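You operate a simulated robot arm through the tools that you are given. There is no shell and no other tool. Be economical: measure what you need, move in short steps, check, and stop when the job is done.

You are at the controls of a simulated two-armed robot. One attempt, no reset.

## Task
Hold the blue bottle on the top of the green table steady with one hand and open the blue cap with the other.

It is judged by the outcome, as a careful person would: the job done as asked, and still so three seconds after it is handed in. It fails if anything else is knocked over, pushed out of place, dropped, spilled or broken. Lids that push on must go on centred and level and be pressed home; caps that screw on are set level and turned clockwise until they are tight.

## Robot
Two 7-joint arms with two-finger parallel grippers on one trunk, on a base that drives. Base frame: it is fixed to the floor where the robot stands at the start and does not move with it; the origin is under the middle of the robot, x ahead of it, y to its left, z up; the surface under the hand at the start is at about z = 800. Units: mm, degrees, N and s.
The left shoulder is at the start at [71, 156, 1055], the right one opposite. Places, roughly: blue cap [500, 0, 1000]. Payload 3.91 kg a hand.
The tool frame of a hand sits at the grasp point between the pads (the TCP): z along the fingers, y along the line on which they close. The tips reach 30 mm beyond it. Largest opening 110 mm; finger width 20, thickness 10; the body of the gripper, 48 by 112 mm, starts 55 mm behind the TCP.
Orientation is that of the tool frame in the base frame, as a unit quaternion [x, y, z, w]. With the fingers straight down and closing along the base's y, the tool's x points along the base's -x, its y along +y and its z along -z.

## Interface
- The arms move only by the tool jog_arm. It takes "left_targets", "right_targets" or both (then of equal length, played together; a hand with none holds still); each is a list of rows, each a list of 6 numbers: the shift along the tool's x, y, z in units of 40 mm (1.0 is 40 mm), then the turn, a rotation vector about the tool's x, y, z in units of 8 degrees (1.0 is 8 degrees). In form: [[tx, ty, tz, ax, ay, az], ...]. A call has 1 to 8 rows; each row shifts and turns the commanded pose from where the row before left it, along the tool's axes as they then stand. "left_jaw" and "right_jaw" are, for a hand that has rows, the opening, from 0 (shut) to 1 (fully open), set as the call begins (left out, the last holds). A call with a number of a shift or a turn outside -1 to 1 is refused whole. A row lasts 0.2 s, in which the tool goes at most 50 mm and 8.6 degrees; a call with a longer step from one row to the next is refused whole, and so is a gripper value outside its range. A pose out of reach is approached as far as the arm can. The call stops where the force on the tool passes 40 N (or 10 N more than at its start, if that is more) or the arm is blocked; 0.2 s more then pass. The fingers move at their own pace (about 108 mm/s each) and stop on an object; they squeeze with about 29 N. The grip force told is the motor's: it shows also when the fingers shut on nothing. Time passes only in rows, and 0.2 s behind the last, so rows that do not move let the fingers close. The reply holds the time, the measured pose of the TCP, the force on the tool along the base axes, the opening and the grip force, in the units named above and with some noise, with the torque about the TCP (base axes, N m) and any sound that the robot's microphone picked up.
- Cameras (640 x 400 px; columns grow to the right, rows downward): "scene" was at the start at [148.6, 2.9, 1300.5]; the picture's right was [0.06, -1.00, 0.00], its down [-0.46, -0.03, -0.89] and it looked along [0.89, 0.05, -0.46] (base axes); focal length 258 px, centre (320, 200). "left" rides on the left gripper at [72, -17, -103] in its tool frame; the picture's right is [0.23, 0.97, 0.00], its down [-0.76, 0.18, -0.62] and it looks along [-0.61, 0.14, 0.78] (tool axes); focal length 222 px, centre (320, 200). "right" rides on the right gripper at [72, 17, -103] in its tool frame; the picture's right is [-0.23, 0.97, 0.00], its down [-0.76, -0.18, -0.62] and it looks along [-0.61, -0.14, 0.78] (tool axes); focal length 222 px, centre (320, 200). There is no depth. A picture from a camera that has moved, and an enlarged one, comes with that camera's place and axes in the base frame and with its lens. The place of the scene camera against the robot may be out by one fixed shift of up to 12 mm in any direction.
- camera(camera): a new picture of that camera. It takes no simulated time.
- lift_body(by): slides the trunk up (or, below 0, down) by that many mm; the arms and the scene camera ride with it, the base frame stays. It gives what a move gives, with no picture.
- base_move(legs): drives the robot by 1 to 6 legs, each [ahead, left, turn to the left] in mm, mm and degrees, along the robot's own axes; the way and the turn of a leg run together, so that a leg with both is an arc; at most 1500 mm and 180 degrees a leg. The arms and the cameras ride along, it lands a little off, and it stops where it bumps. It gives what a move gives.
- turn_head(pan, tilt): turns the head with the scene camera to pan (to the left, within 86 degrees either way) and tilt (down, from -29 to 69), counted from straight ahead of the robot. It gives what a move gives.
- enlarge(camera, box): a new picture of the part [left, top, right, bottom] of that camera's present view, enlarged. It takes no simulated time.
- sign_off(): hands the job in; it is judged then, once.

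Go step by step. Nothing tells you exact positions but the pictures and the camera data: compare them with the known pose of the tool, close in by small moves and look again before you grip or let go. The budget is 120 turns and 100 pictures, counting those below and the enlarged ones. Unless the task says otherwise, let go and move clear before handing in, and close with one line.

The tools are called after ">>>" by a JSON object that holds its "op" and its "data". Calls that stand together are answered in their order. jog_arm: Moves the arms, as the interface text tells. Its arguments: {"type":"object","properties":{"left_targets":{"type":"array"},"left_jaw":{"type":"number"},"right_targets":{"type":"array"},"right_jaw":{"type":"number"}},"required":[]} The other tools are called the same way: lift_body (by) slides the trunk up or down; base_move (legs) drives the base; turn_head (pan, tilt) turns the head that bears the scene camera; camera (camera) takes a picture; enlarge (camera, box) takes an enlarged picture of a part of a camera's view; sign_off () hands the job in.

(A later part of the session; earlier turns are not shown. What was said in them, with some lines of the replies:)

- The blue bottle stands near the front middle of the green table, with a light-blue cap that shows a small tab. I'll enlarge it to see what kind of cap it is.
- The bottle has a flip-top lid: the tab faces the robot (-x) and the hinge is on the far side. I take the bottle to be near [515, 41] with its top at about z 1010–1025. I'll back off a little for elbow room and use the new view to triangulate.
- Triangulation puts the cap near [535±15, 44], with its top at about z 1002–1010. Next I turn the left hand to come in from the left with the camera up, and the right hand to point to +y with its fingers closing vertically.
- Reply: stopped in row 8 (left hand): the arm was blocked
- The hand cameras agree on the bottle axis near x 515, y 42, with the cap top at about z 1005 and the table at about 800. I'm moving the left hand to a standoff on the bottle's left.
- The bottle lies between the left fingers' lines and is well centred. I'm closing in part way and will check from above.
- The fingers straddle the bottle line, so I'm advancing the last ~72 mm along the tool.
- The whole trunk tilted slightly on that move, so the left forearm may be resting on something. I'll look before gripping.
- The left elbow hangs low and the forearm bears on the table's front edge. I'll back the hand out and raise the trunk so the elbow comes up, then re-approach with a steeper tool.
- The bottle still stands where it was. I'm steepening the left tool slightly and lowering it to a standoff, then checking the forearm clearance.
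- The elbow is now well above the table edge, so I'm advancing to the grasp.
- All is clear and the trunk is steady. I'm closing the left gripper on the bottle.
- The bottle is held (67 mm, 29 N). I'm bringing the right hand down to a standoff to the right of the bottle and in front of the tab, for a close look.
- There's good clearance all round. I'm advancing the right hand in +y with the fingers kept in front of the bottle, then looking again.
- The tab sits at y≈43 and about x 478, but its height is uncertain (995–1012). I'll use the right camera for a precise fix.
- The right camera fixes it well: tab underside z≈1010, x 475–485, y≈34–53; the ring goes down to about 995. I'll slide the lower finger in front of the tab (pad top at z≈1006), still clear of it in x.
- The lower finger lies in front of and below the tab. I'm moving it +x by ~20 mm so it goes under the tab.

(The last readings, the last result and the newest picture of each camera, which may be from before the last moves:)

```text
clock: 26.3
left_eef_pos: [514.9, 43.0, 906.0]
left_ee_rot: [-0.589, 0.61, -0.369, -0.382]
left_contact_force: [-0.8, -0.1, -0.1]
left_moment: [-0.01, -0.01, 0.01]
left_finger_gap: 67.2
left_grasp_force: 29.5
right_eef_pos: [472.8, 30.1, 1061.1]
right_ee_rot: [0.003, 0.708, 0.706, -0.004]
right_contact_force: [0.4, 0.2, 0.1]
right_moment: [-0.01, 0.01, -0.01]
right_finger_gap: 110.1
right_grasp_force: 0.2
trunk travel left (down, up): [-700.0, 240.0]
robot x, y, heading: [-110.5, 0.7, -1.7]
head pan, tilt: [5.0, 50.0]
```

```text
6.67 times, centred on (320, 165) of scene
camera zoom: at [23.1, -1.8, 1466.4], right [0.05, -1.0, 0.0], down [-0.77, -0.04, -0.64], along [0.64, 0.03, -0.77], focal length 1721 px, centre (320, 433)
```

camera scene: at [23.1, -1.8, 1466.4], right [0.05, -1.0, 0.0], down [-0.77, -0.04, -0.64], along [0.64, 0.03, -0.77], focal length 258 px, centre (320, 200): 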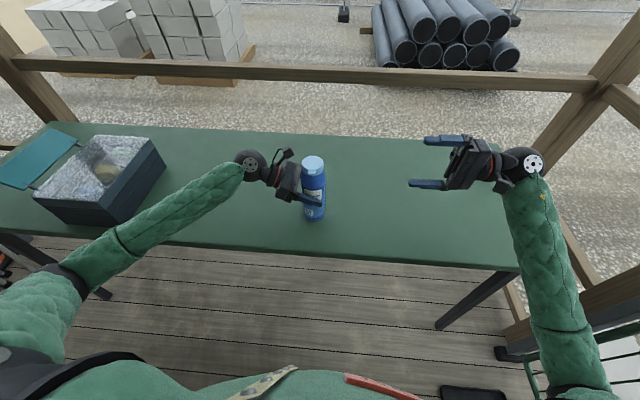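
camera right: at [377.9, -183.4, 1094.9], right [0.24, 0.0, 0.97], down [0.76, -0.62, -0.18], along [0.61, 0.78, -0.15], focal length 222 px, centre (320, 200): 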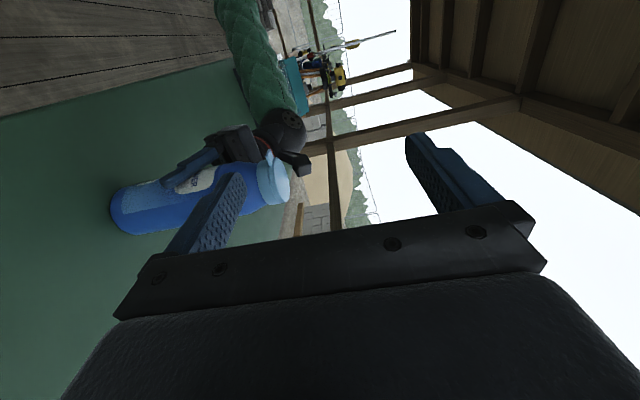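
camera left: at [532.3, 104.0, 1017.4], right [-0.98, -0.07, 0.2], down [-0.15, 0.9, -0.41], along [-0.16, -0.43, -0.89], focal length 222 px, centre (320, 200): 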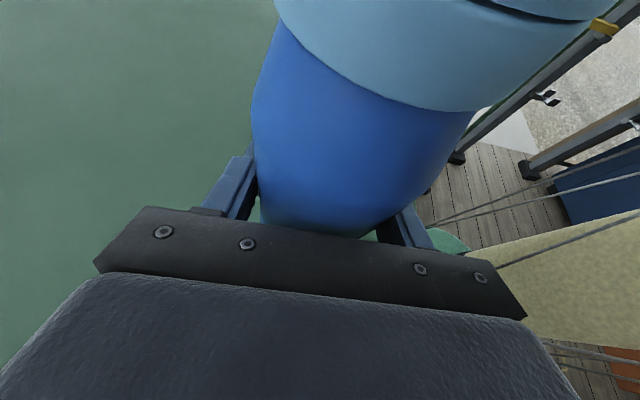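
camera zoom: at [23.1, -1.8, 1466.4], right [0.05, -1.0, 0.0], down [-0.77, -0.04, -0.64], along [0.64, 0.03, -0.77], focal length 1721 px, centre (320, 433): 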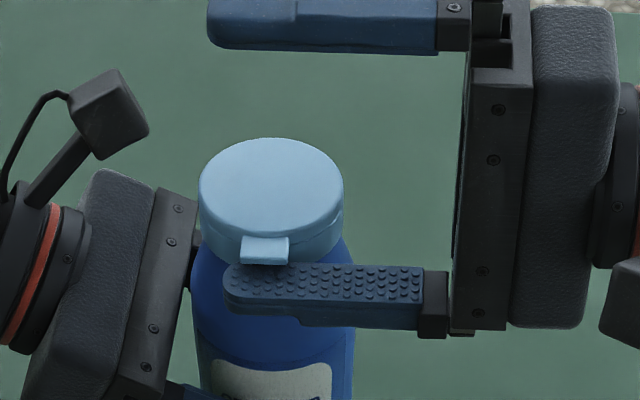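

The finger is under the tab with a small gap. I'm nudging 2 mm closer and lifting gently to pop the lid.

>>> {"op": "jog_arm", "data": {"right_targets": [[-0.05, 0, 0, 0, 0, 0], [0, 0.1, 0, 0, 0, 0], [0, 0.1, 0, 0, 0, 0], [0, 0.1, 0, 0, 0, 0], [0, 0.1, 0, 0, 0, 0]]}}

>>> {"op": "enlarge", "data": {"camera": "right", "box": [160, 140, 320, 240]}}

>>> {"op": "enlarge", "data": {"camera": "scene", "box": [272, 135, 368, 195]}}

```text
clock: 27.5
left_eef_pos: [514.4, 44.1, 906.7]
left_ee_rot: [-0.589, 0.609, -0.369, -0.382]
left_contact_force: [0.1, 0.0, 0.2]
left_moment: [-0.03, -0.03, -0.05]
left_finger_gap: 67.3
left_grasp_force: 29.2
right_eef_pos: [473.6, 29.4, 1078.3]
right_ee_rot: [0.004, 0.708, 0.707, -0.003]
right_contact_force: [0.5, -0.5, 0.3]
right_moment: [0.01, 0.0, 0.0]
right_finger_gap: 109.6
right_grasp_force: 0.0
trunk travel left (down, up): [-700.0, 240.0]
robot x, y, heading: [-109.7, -3.3, -2.1]
head pan, tilt: [5.0, 50.0]
```

```text
4.00 times, centred on (240, 190) of right
camera zoom: at [401.0, -72.5, 1094.4], right [0.24, 0.0, 0.97], down [0.76, -0.62, -0.18], along [0.61, 0.78, -0.15], focal length 888 px, centre (640, 240)
```

zoom: 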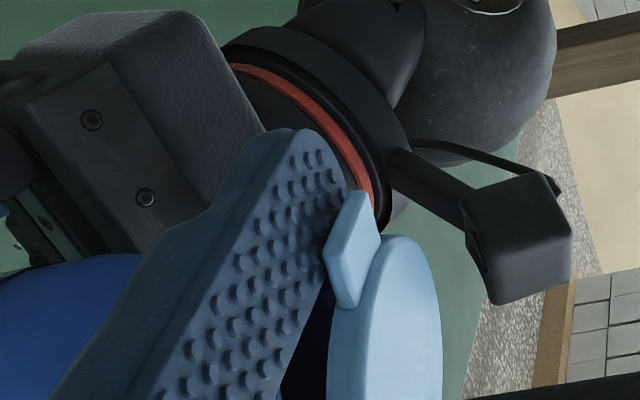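

```text
6.67 times, centred on (320, 165) of scene
camera zoom: at [23.1, -1.8, 1466.4], right [0.05, -1.0, 0.0], down [-0.77, -0.04, -0.64], along [0.64, 0.03, -0.77], focal length 1721 px, centre (320, 433)
```

zoom: 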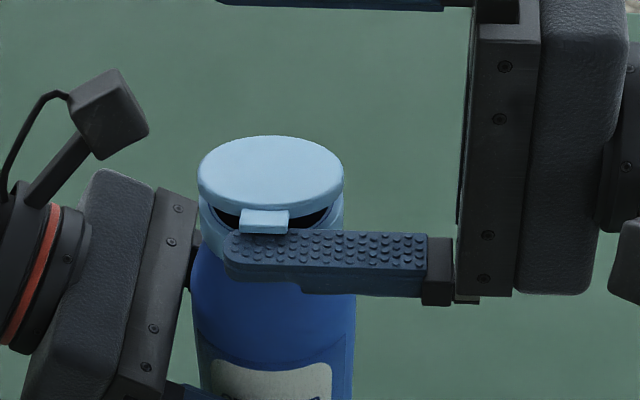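

The lid has popped and is swinging up on its far hinge. I'm following the arc upward and backward.

>>> {"op": "jog_arm", "data": {"right_targets": [[-0.08, 0.19, 0, 0, 0, 0], [-0.09, 0.19, 0, 0, 0, 0], [-0.11, 0.18, 0, 0, 0, 0], [-0.13, 0.16, 0, 0, 0, 0], [0, 0, 0, 0, 0, 0]]}}

>>> {"op": "enlarge", "data": {"camera": "scene", "box": [256, 100, 384, 180]}}

>>> {"op": "camera", "data": {"camera": "right"}}

```text
clock: 28.7
left_eef_pos: [512.8, 43.9, 907.0]
left_ee_rot: [-0.589, 0.61, -0.369, -0.382]
left_contact_force: [0.3, -0.1, 0.1]
left_moment: [-0.03, -0.06, 0.0]
left_finger_gap: 67.6
left_grasp_force: 28.9
right_eef_pos: [491.6, 29.8, 1106.7]
right_ee_rot: [0.003, 0.708, 0.706, -0.003]
right_contact_force: [-0.4, -0.2, -0.4]
right_moment: [0.04, 0.01, 0.02]
right_finger_gap: 110.0
right_grasp_force: 0.0
trunk travel left (down, up): [-700.0, 240.0]
robot x, y, heading: [-112.3, -3.6, -1.9]
head pan, tilt: [5.0, 50.0]
```

```text
5.00 times, centred on (320, 140) of scene
camera zoom: at [23.1, -1.8, 1466.5], right [0.05, -1.0, 0.0], down [-0.77, -0.04, -0.64], along [0.64, 0.03, -0.77], focal length 1291 px, centre (320, 500)
```

zoom: 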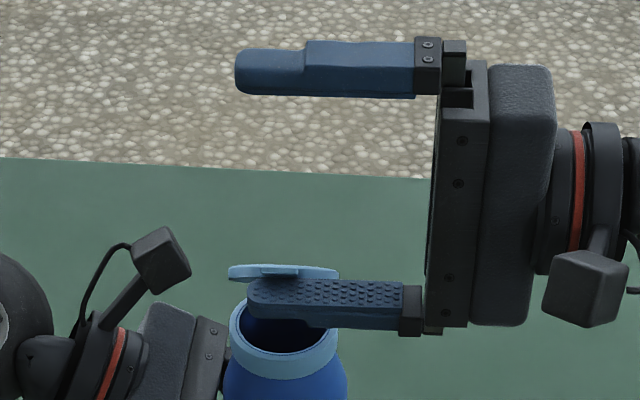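

```text
60 pictures are left
camera right: at [418.3, -72.0, 1123.2], right [0.24, 0.0, 0.97], down [0.76, -0.62, -0.18], along [0.61, 0.78, -0.15], focal length 222 px, centre (320, 200)
```

right: 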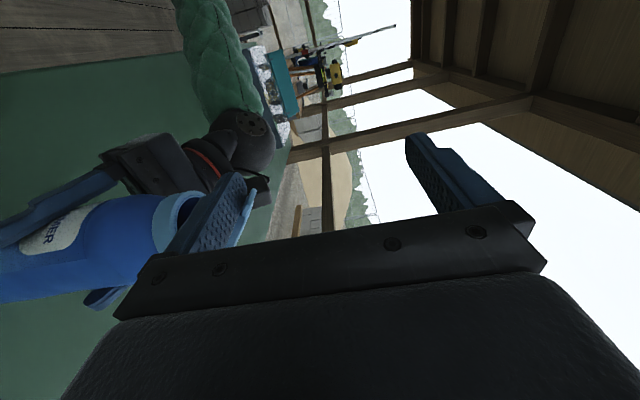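

The lid is about half open and the mouth is clear. I'm continuing the arc past vertical.

>>> {"op": "jog_arm", "data": {"right_targets": [[-0.155, 0.14, 0, 0, 0, 0], [-0.175, 0.12, 0, 0, 0, 0], [-0.19, 0.09, 0, 0, 0, 0], [-0.2, 0.06, 0, 0, 0, 0], [-0.2, 0.03, 0, 0, 0, 0], [-0.21, 0, 0, 0, 0, 0], [-0.21, 0, 0, 0, 0, 0], [-0.21, -0.04, 0, 0, 0, 0]]}}

>>> {"op": "enlarge", "data": {"camera": "scene", "box": [256, 100, 384, 180]}}

>>> {"op": "camera", "data": {"camera": "left"}}

```text
clock: 30.5
left_eef_pos: [513.5, 43.6, 906.8]
left_ee_rot: [-0.588, 0.61, -0.369, -0.383]
left_contact_force: [0.6, -0.1, 0.2]
left_moment: [-0.01, -0.01, -0.02]
left_finger_gap: 67.2
left_grasp_force: 29.4
right_eef_pos: [553.5, 31.1, 1121.6]
right_ee_rot: [0.003, 0.708, 0.707, -0.003]
right_contact_force: [0.5, 0.9, -0.1]
right_moment: [-0.03, 0.0, -0.02]
right_finger_gap: 109.8
right_grasp_force: 0.1
trunk travel left (down, up): [-700.0, 240.0]
robot x, y, heading: [-112.5, -1.4, -1.7]
head pan, tilt: [5.0, 50.0]
```

```text
5.00 times, centred on (320, 140) of scene
camera zoom: at [23.2, -1.7, 1466.5], right [0.05, -1.0, 0.0], down [-0.77, -0.04, -0.64], along [0.64, 0.03, -0.77], focal length 1291 px, centre (320, 500)
```

zoom: 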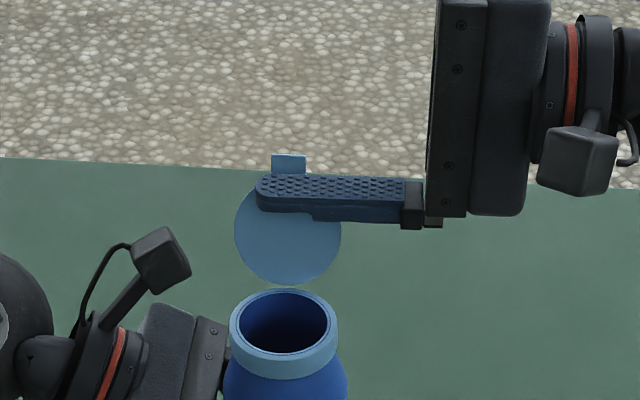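

```text
58 pictures are left
camera left: at [532.3, 104.3, 1017.4], right [-0.98, -0.07, 0.2], down [-0.15, 0.9, -0.41], along [-0.16, -0.43, -0.89], focal length 222 px, centre (320, 200)
```

left: 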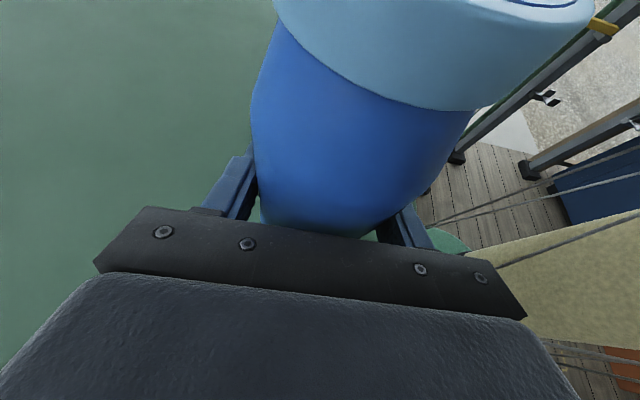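

The lid is past vertical. I'm pushing it a little further so it stays back on its own.

>>> {"op": "jog_arm", "data": {"right_targets": [[-0.15, -0.06, 0, 0, 0, 0], [-0.15, -0.06, 0, 0, 0, 0], [-0.15, -0.08, 0, 0, 0, 0]]}}

>>> {"op": "enlarge", "data": {"camera": "scene", "box": [256, 100, 384, 180]}}

```text
clock: 31.3
left_eef_pos: [513.5, 42.7, 907.5]
left_ee_rot: [-0.588, 0.61, -0.369, -0.382]
left_contact_force: [-1.0, 0.5, -1.2]
left_moment: [0.04, 0.06, -0.02]
left_finger_gap: 67.7
left_grasp_force: 29.3
right_eef_pos: [572.3, 30.7, 1111.4]
right_ee_rot: [0.004, 0.708, 0.707, -0.003]
right_contact_force: [-0.7, -0.2, -0.6]
right_moment: [-0.01, -0.01, 0.02]
right_finger_gap: 110.2
right_grasp_force: 0.1
trunk travel left (down, up): [-700.0, 240.0]
robot x, y, heading: [-109.7, 2.0, -2.0]
head pan, tilt: [5.0, 50.0]
```

```text
5.00 times, centred on (320, 140) of scene
camera zoom: at [23.1, -1.8, 1466.5], right [0.05, -1.0, 0.0], down [-0.77, -0.04, -0.64], along [0.64, 0.03, -0.77], focal length 1291 px, centre (320, 500)
```

zoom: 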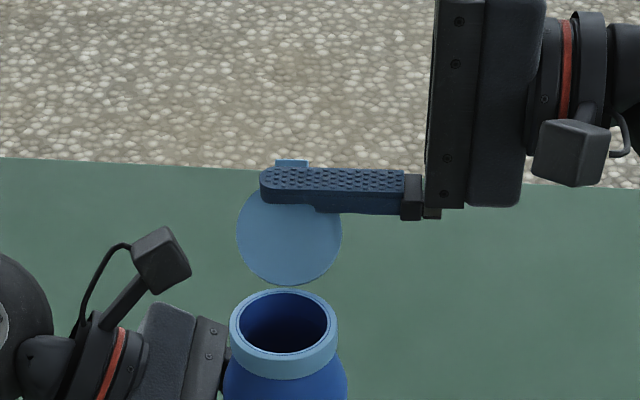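

The lid is well back. I'm easing the right finger off the lid and checking that it stays.

>>> {"op": "jog_arm", "data": {"right_targets": [[0.2, 0.2, 0, 0, 0, 0], [0.3, 0.3, 0, 0, 0, 0], [0.3, 0.3, 0, 0, 0, 0], [0, 0, 0, 0, 0, 0], [0, 0, 0, 0, 0, 0]]}}

>>> {"op": "enlarge", "data": {"camera": "scene", "box": [256, 100, 384, 180]}}

```text
clock: 32.5
left_eef_pos: [512.8, 44.4, 906.8]
left_ee_rot: [-0.589, 0.61, -0.369, -0.381]
left_contact_force: [-0.6, -0.4, 0.9]
left_moment: [-0.05, 0.05, -0.02]
left_finger_gap: 67.2
left_grasp_force: 29.0
right_eef_pos: [539.7, 31.9, 1144.1]
right_ee_rot: [0.003, 0.708, 0.706, -0.004]
right_contact_force: [0.2, -0.7, 0.6]
right_moment: [-0.01, -0.04, -0.03]
right_finger_gap: 110.0
right_grasp_force: 0.1
trunk travel left (down, up): [-700.0, 240.0]
robot x, y, heading: [-110.8, -4.6, -1.9]
head pan, tilt: [5.0, 50.0]
```

```text
5.00 times, centred on (320, 140) of scene
camera zoom: at [23.1, -1.8, 1466.5], right [0.05, -1.0, 0.0], down [-0.77, -0.04, -0.64], along [0.64, 0.03, -0.77], focal length 1291 px, centre (320, 500)
```

zoom: 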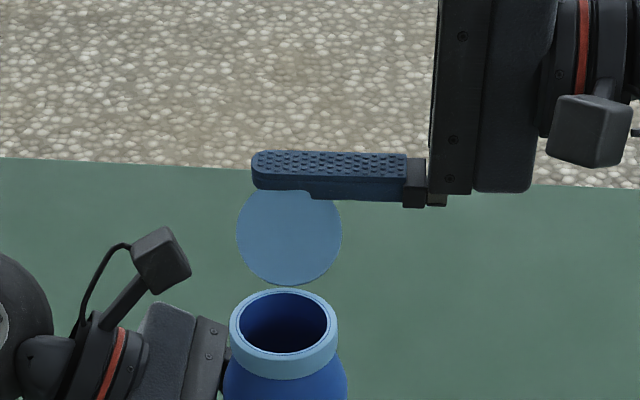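

The lid stays open. I'm withdrawing the right hand to the right, then opening the left gripper.

>>> {"op": "jog_arm", "data": {"right_targets": [[0, 0.2, -0.9, 0, 0, 0], [0, 0.2, -0.9, 0, 0, 0], [0, 0.2, -0.9, 0, 0, 0], [0, 0.2, -0.9, 0, 0, 0], [0, 0, -0.9, 0, 0, 0], [0, 0, -0.9, 0, 0, 0]]}}

>>> {"op": "jog_arm", "data": {"left_targets": [[0, 0, 0, 0, 0, 0], [0, 0, 0, 0, 0, 0], [0, 0, 0, 0, 0, 0]], "left_jaw": 1.0}}

>>> {"op": "camera", "data": {"camera": "scene"}}

>>> {"op": "camera", "data": {"camera": "left"}}

```text
clock: 33.9
left_eef_pos: [513.5, 43.5, 907.5]
left_ee_rot: [-0.589, 0.61, -0.368, -0.381]
left_contact_force: [-1.1, -0.8, 0.3]
left_moment: [-0.09, 0.02, -0.01]
left_finger_gap: 67.2
left_grasp_force: 28.8
right_eef_pos: [538.5, -187.1, 1177.4]
right_ee_rot: [0.004, 0.707, 0.707, -0.004]
right_contact_force: [-0.5, 0.8, 0.5]
right_moment: [0.0, -0.01, -0.02]
right_finger_gap: 110.0
right_grasp_force: 0.0
trunk travel left (down, up): [-700.0, 240.0]
robot x, y, heading: [-112.7, -1.6, -2.1]
head pan, tilt: [5.0, 50.0]
```

```text
clock: 34.7
left_eef_pos: [514.3, 43.4, 906.9]
left_ee_rot: [-0.589, 0.61, -0.369, -0.382]
left_contact_force: [-0.8, -0.3, -0.1]
left_moment: [0.03, 0.0, 0.03]
left_finger_gap: 109.8
left_grasp_force: 0.0
right_eef_pos: [538.9, -186.4, 1176.8]
right_ee_rot: [0.005, 0.707, 0.707, -0.004]
right_contact_force: [-0.1, 0.1, -0.2]
right_moment: [0.04, -0.02, -0.04]
right_finger_gap: 110.1
right_grasp_force: 0.1
trunk travel left (down, up): [-700.0, 240.0]
robot x, y, heading: [-111.7, 1.8, -2.0]
head pan, tilt: [5.0, 50.0]
```

```text
55 pictures are left
camera scene: at [22.9, -2.1, 1466.5], right [0.05, -1.0, 0.0], down [-0.77, -0.04, -0.64], along [0.64, 0.03, -0.77], focal length 258 px, centre (320, 200)
```

scene: 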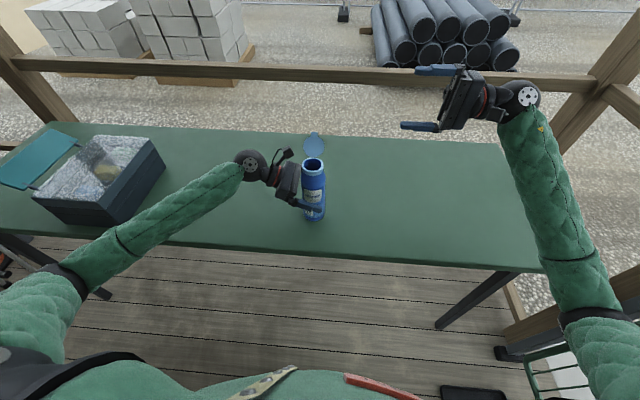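

```text
54 pictures are left
camera left: at [532.2, 104.0, 1017.5], right [-0.98, -0.07, 0.2], down [-0.15, 0.9, -0.41], along [-0.16, -0.43, -0.89], focal length 222 px, centre (320, 200)
```

left: 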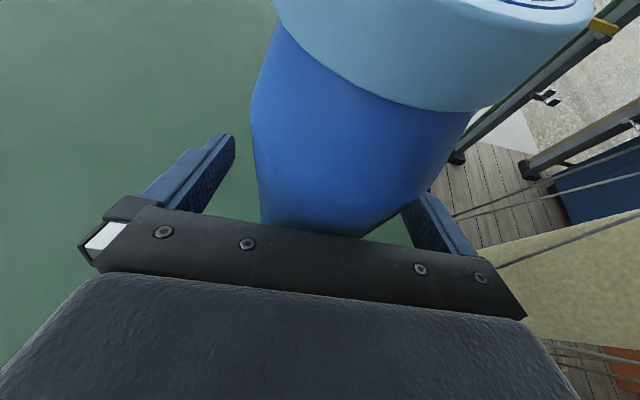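

The bottle stands free with its lid open. I'm backing the left hand out along its tool axis and checking the bottle once more.

>>> {"op": "jog_arm", "data": {"left_targets": [[0, 0, -0.6, 0, 0, 0], [0, 0, -0.7, 0, 0, 0], [0, 0, -0.7, 0, 0, 0], [0, 0, -0.7, 0, 0, 0], [0, 0, -0.7, 0, 0, 0], [0, 0, 0, 0, 0, 0]]}}

>>> {"op": "enlarge", "data": {"camera": "scene", "box": [160, 100, 416, 260]}}

```text
clock: 36.1
left_eef_pos: [517.2, 166.4, 964.7]
left_ee_rot: [-0.589, 0.609, -0.369, -0.381]
left_contact_force: [0.0, 0.2, -0.2]
left_moment: [-0.02, -0.03, 0.02]
left_finger_gap: 110.0
left_grasp_force: 0.1
right_eef_pos: [538.6, -188.2, 1177.0]
right_ee_rot: [0.004, 0.707, 0.707, -0.004]
right_contact_force: [-0.1, -0.1, 0.2]
right_moment: [-0.01, 0.0, 0.04]
right_finger_gap: 109.9
right_grasp_force: 0.0
trunk travel left (down, up): [-700.0, 240.0]
robot x, y, heading: [-110.0, -1.9, -2.1]
head pan, tilt: [5.0, 50.0]
```

```text
2.50 times, centred on (288, 180) of scene
camera zoom: at [23.3, -2.3, 1466.4], right [0.05, -1.0, 0.0], down [-0.77, -0.04, -0.64], along [0.64, 0.03, -0.77], focal length 646 px, centre (400, 250)
```

zoom: 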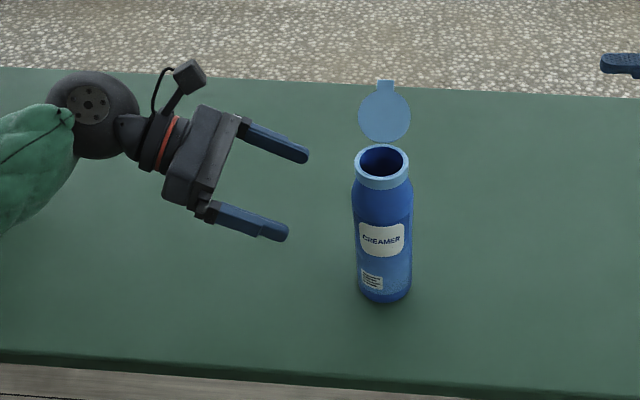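

The bottle stands upright with its lid fully open, and both hands are clear, so I'm handing it in.

>>> {"op": "sign_off", "data": {}}

```text
The job is handed in.
```

The blue bottle's flip-top cap is open. The left hand held the bottle while the right hand lifted the lid, and the bottle is standing upright on the green table with both hands clear. On the first approach the left forearm pressed on the table's front edge; I backed off, and nothing looked knocked over or moved.
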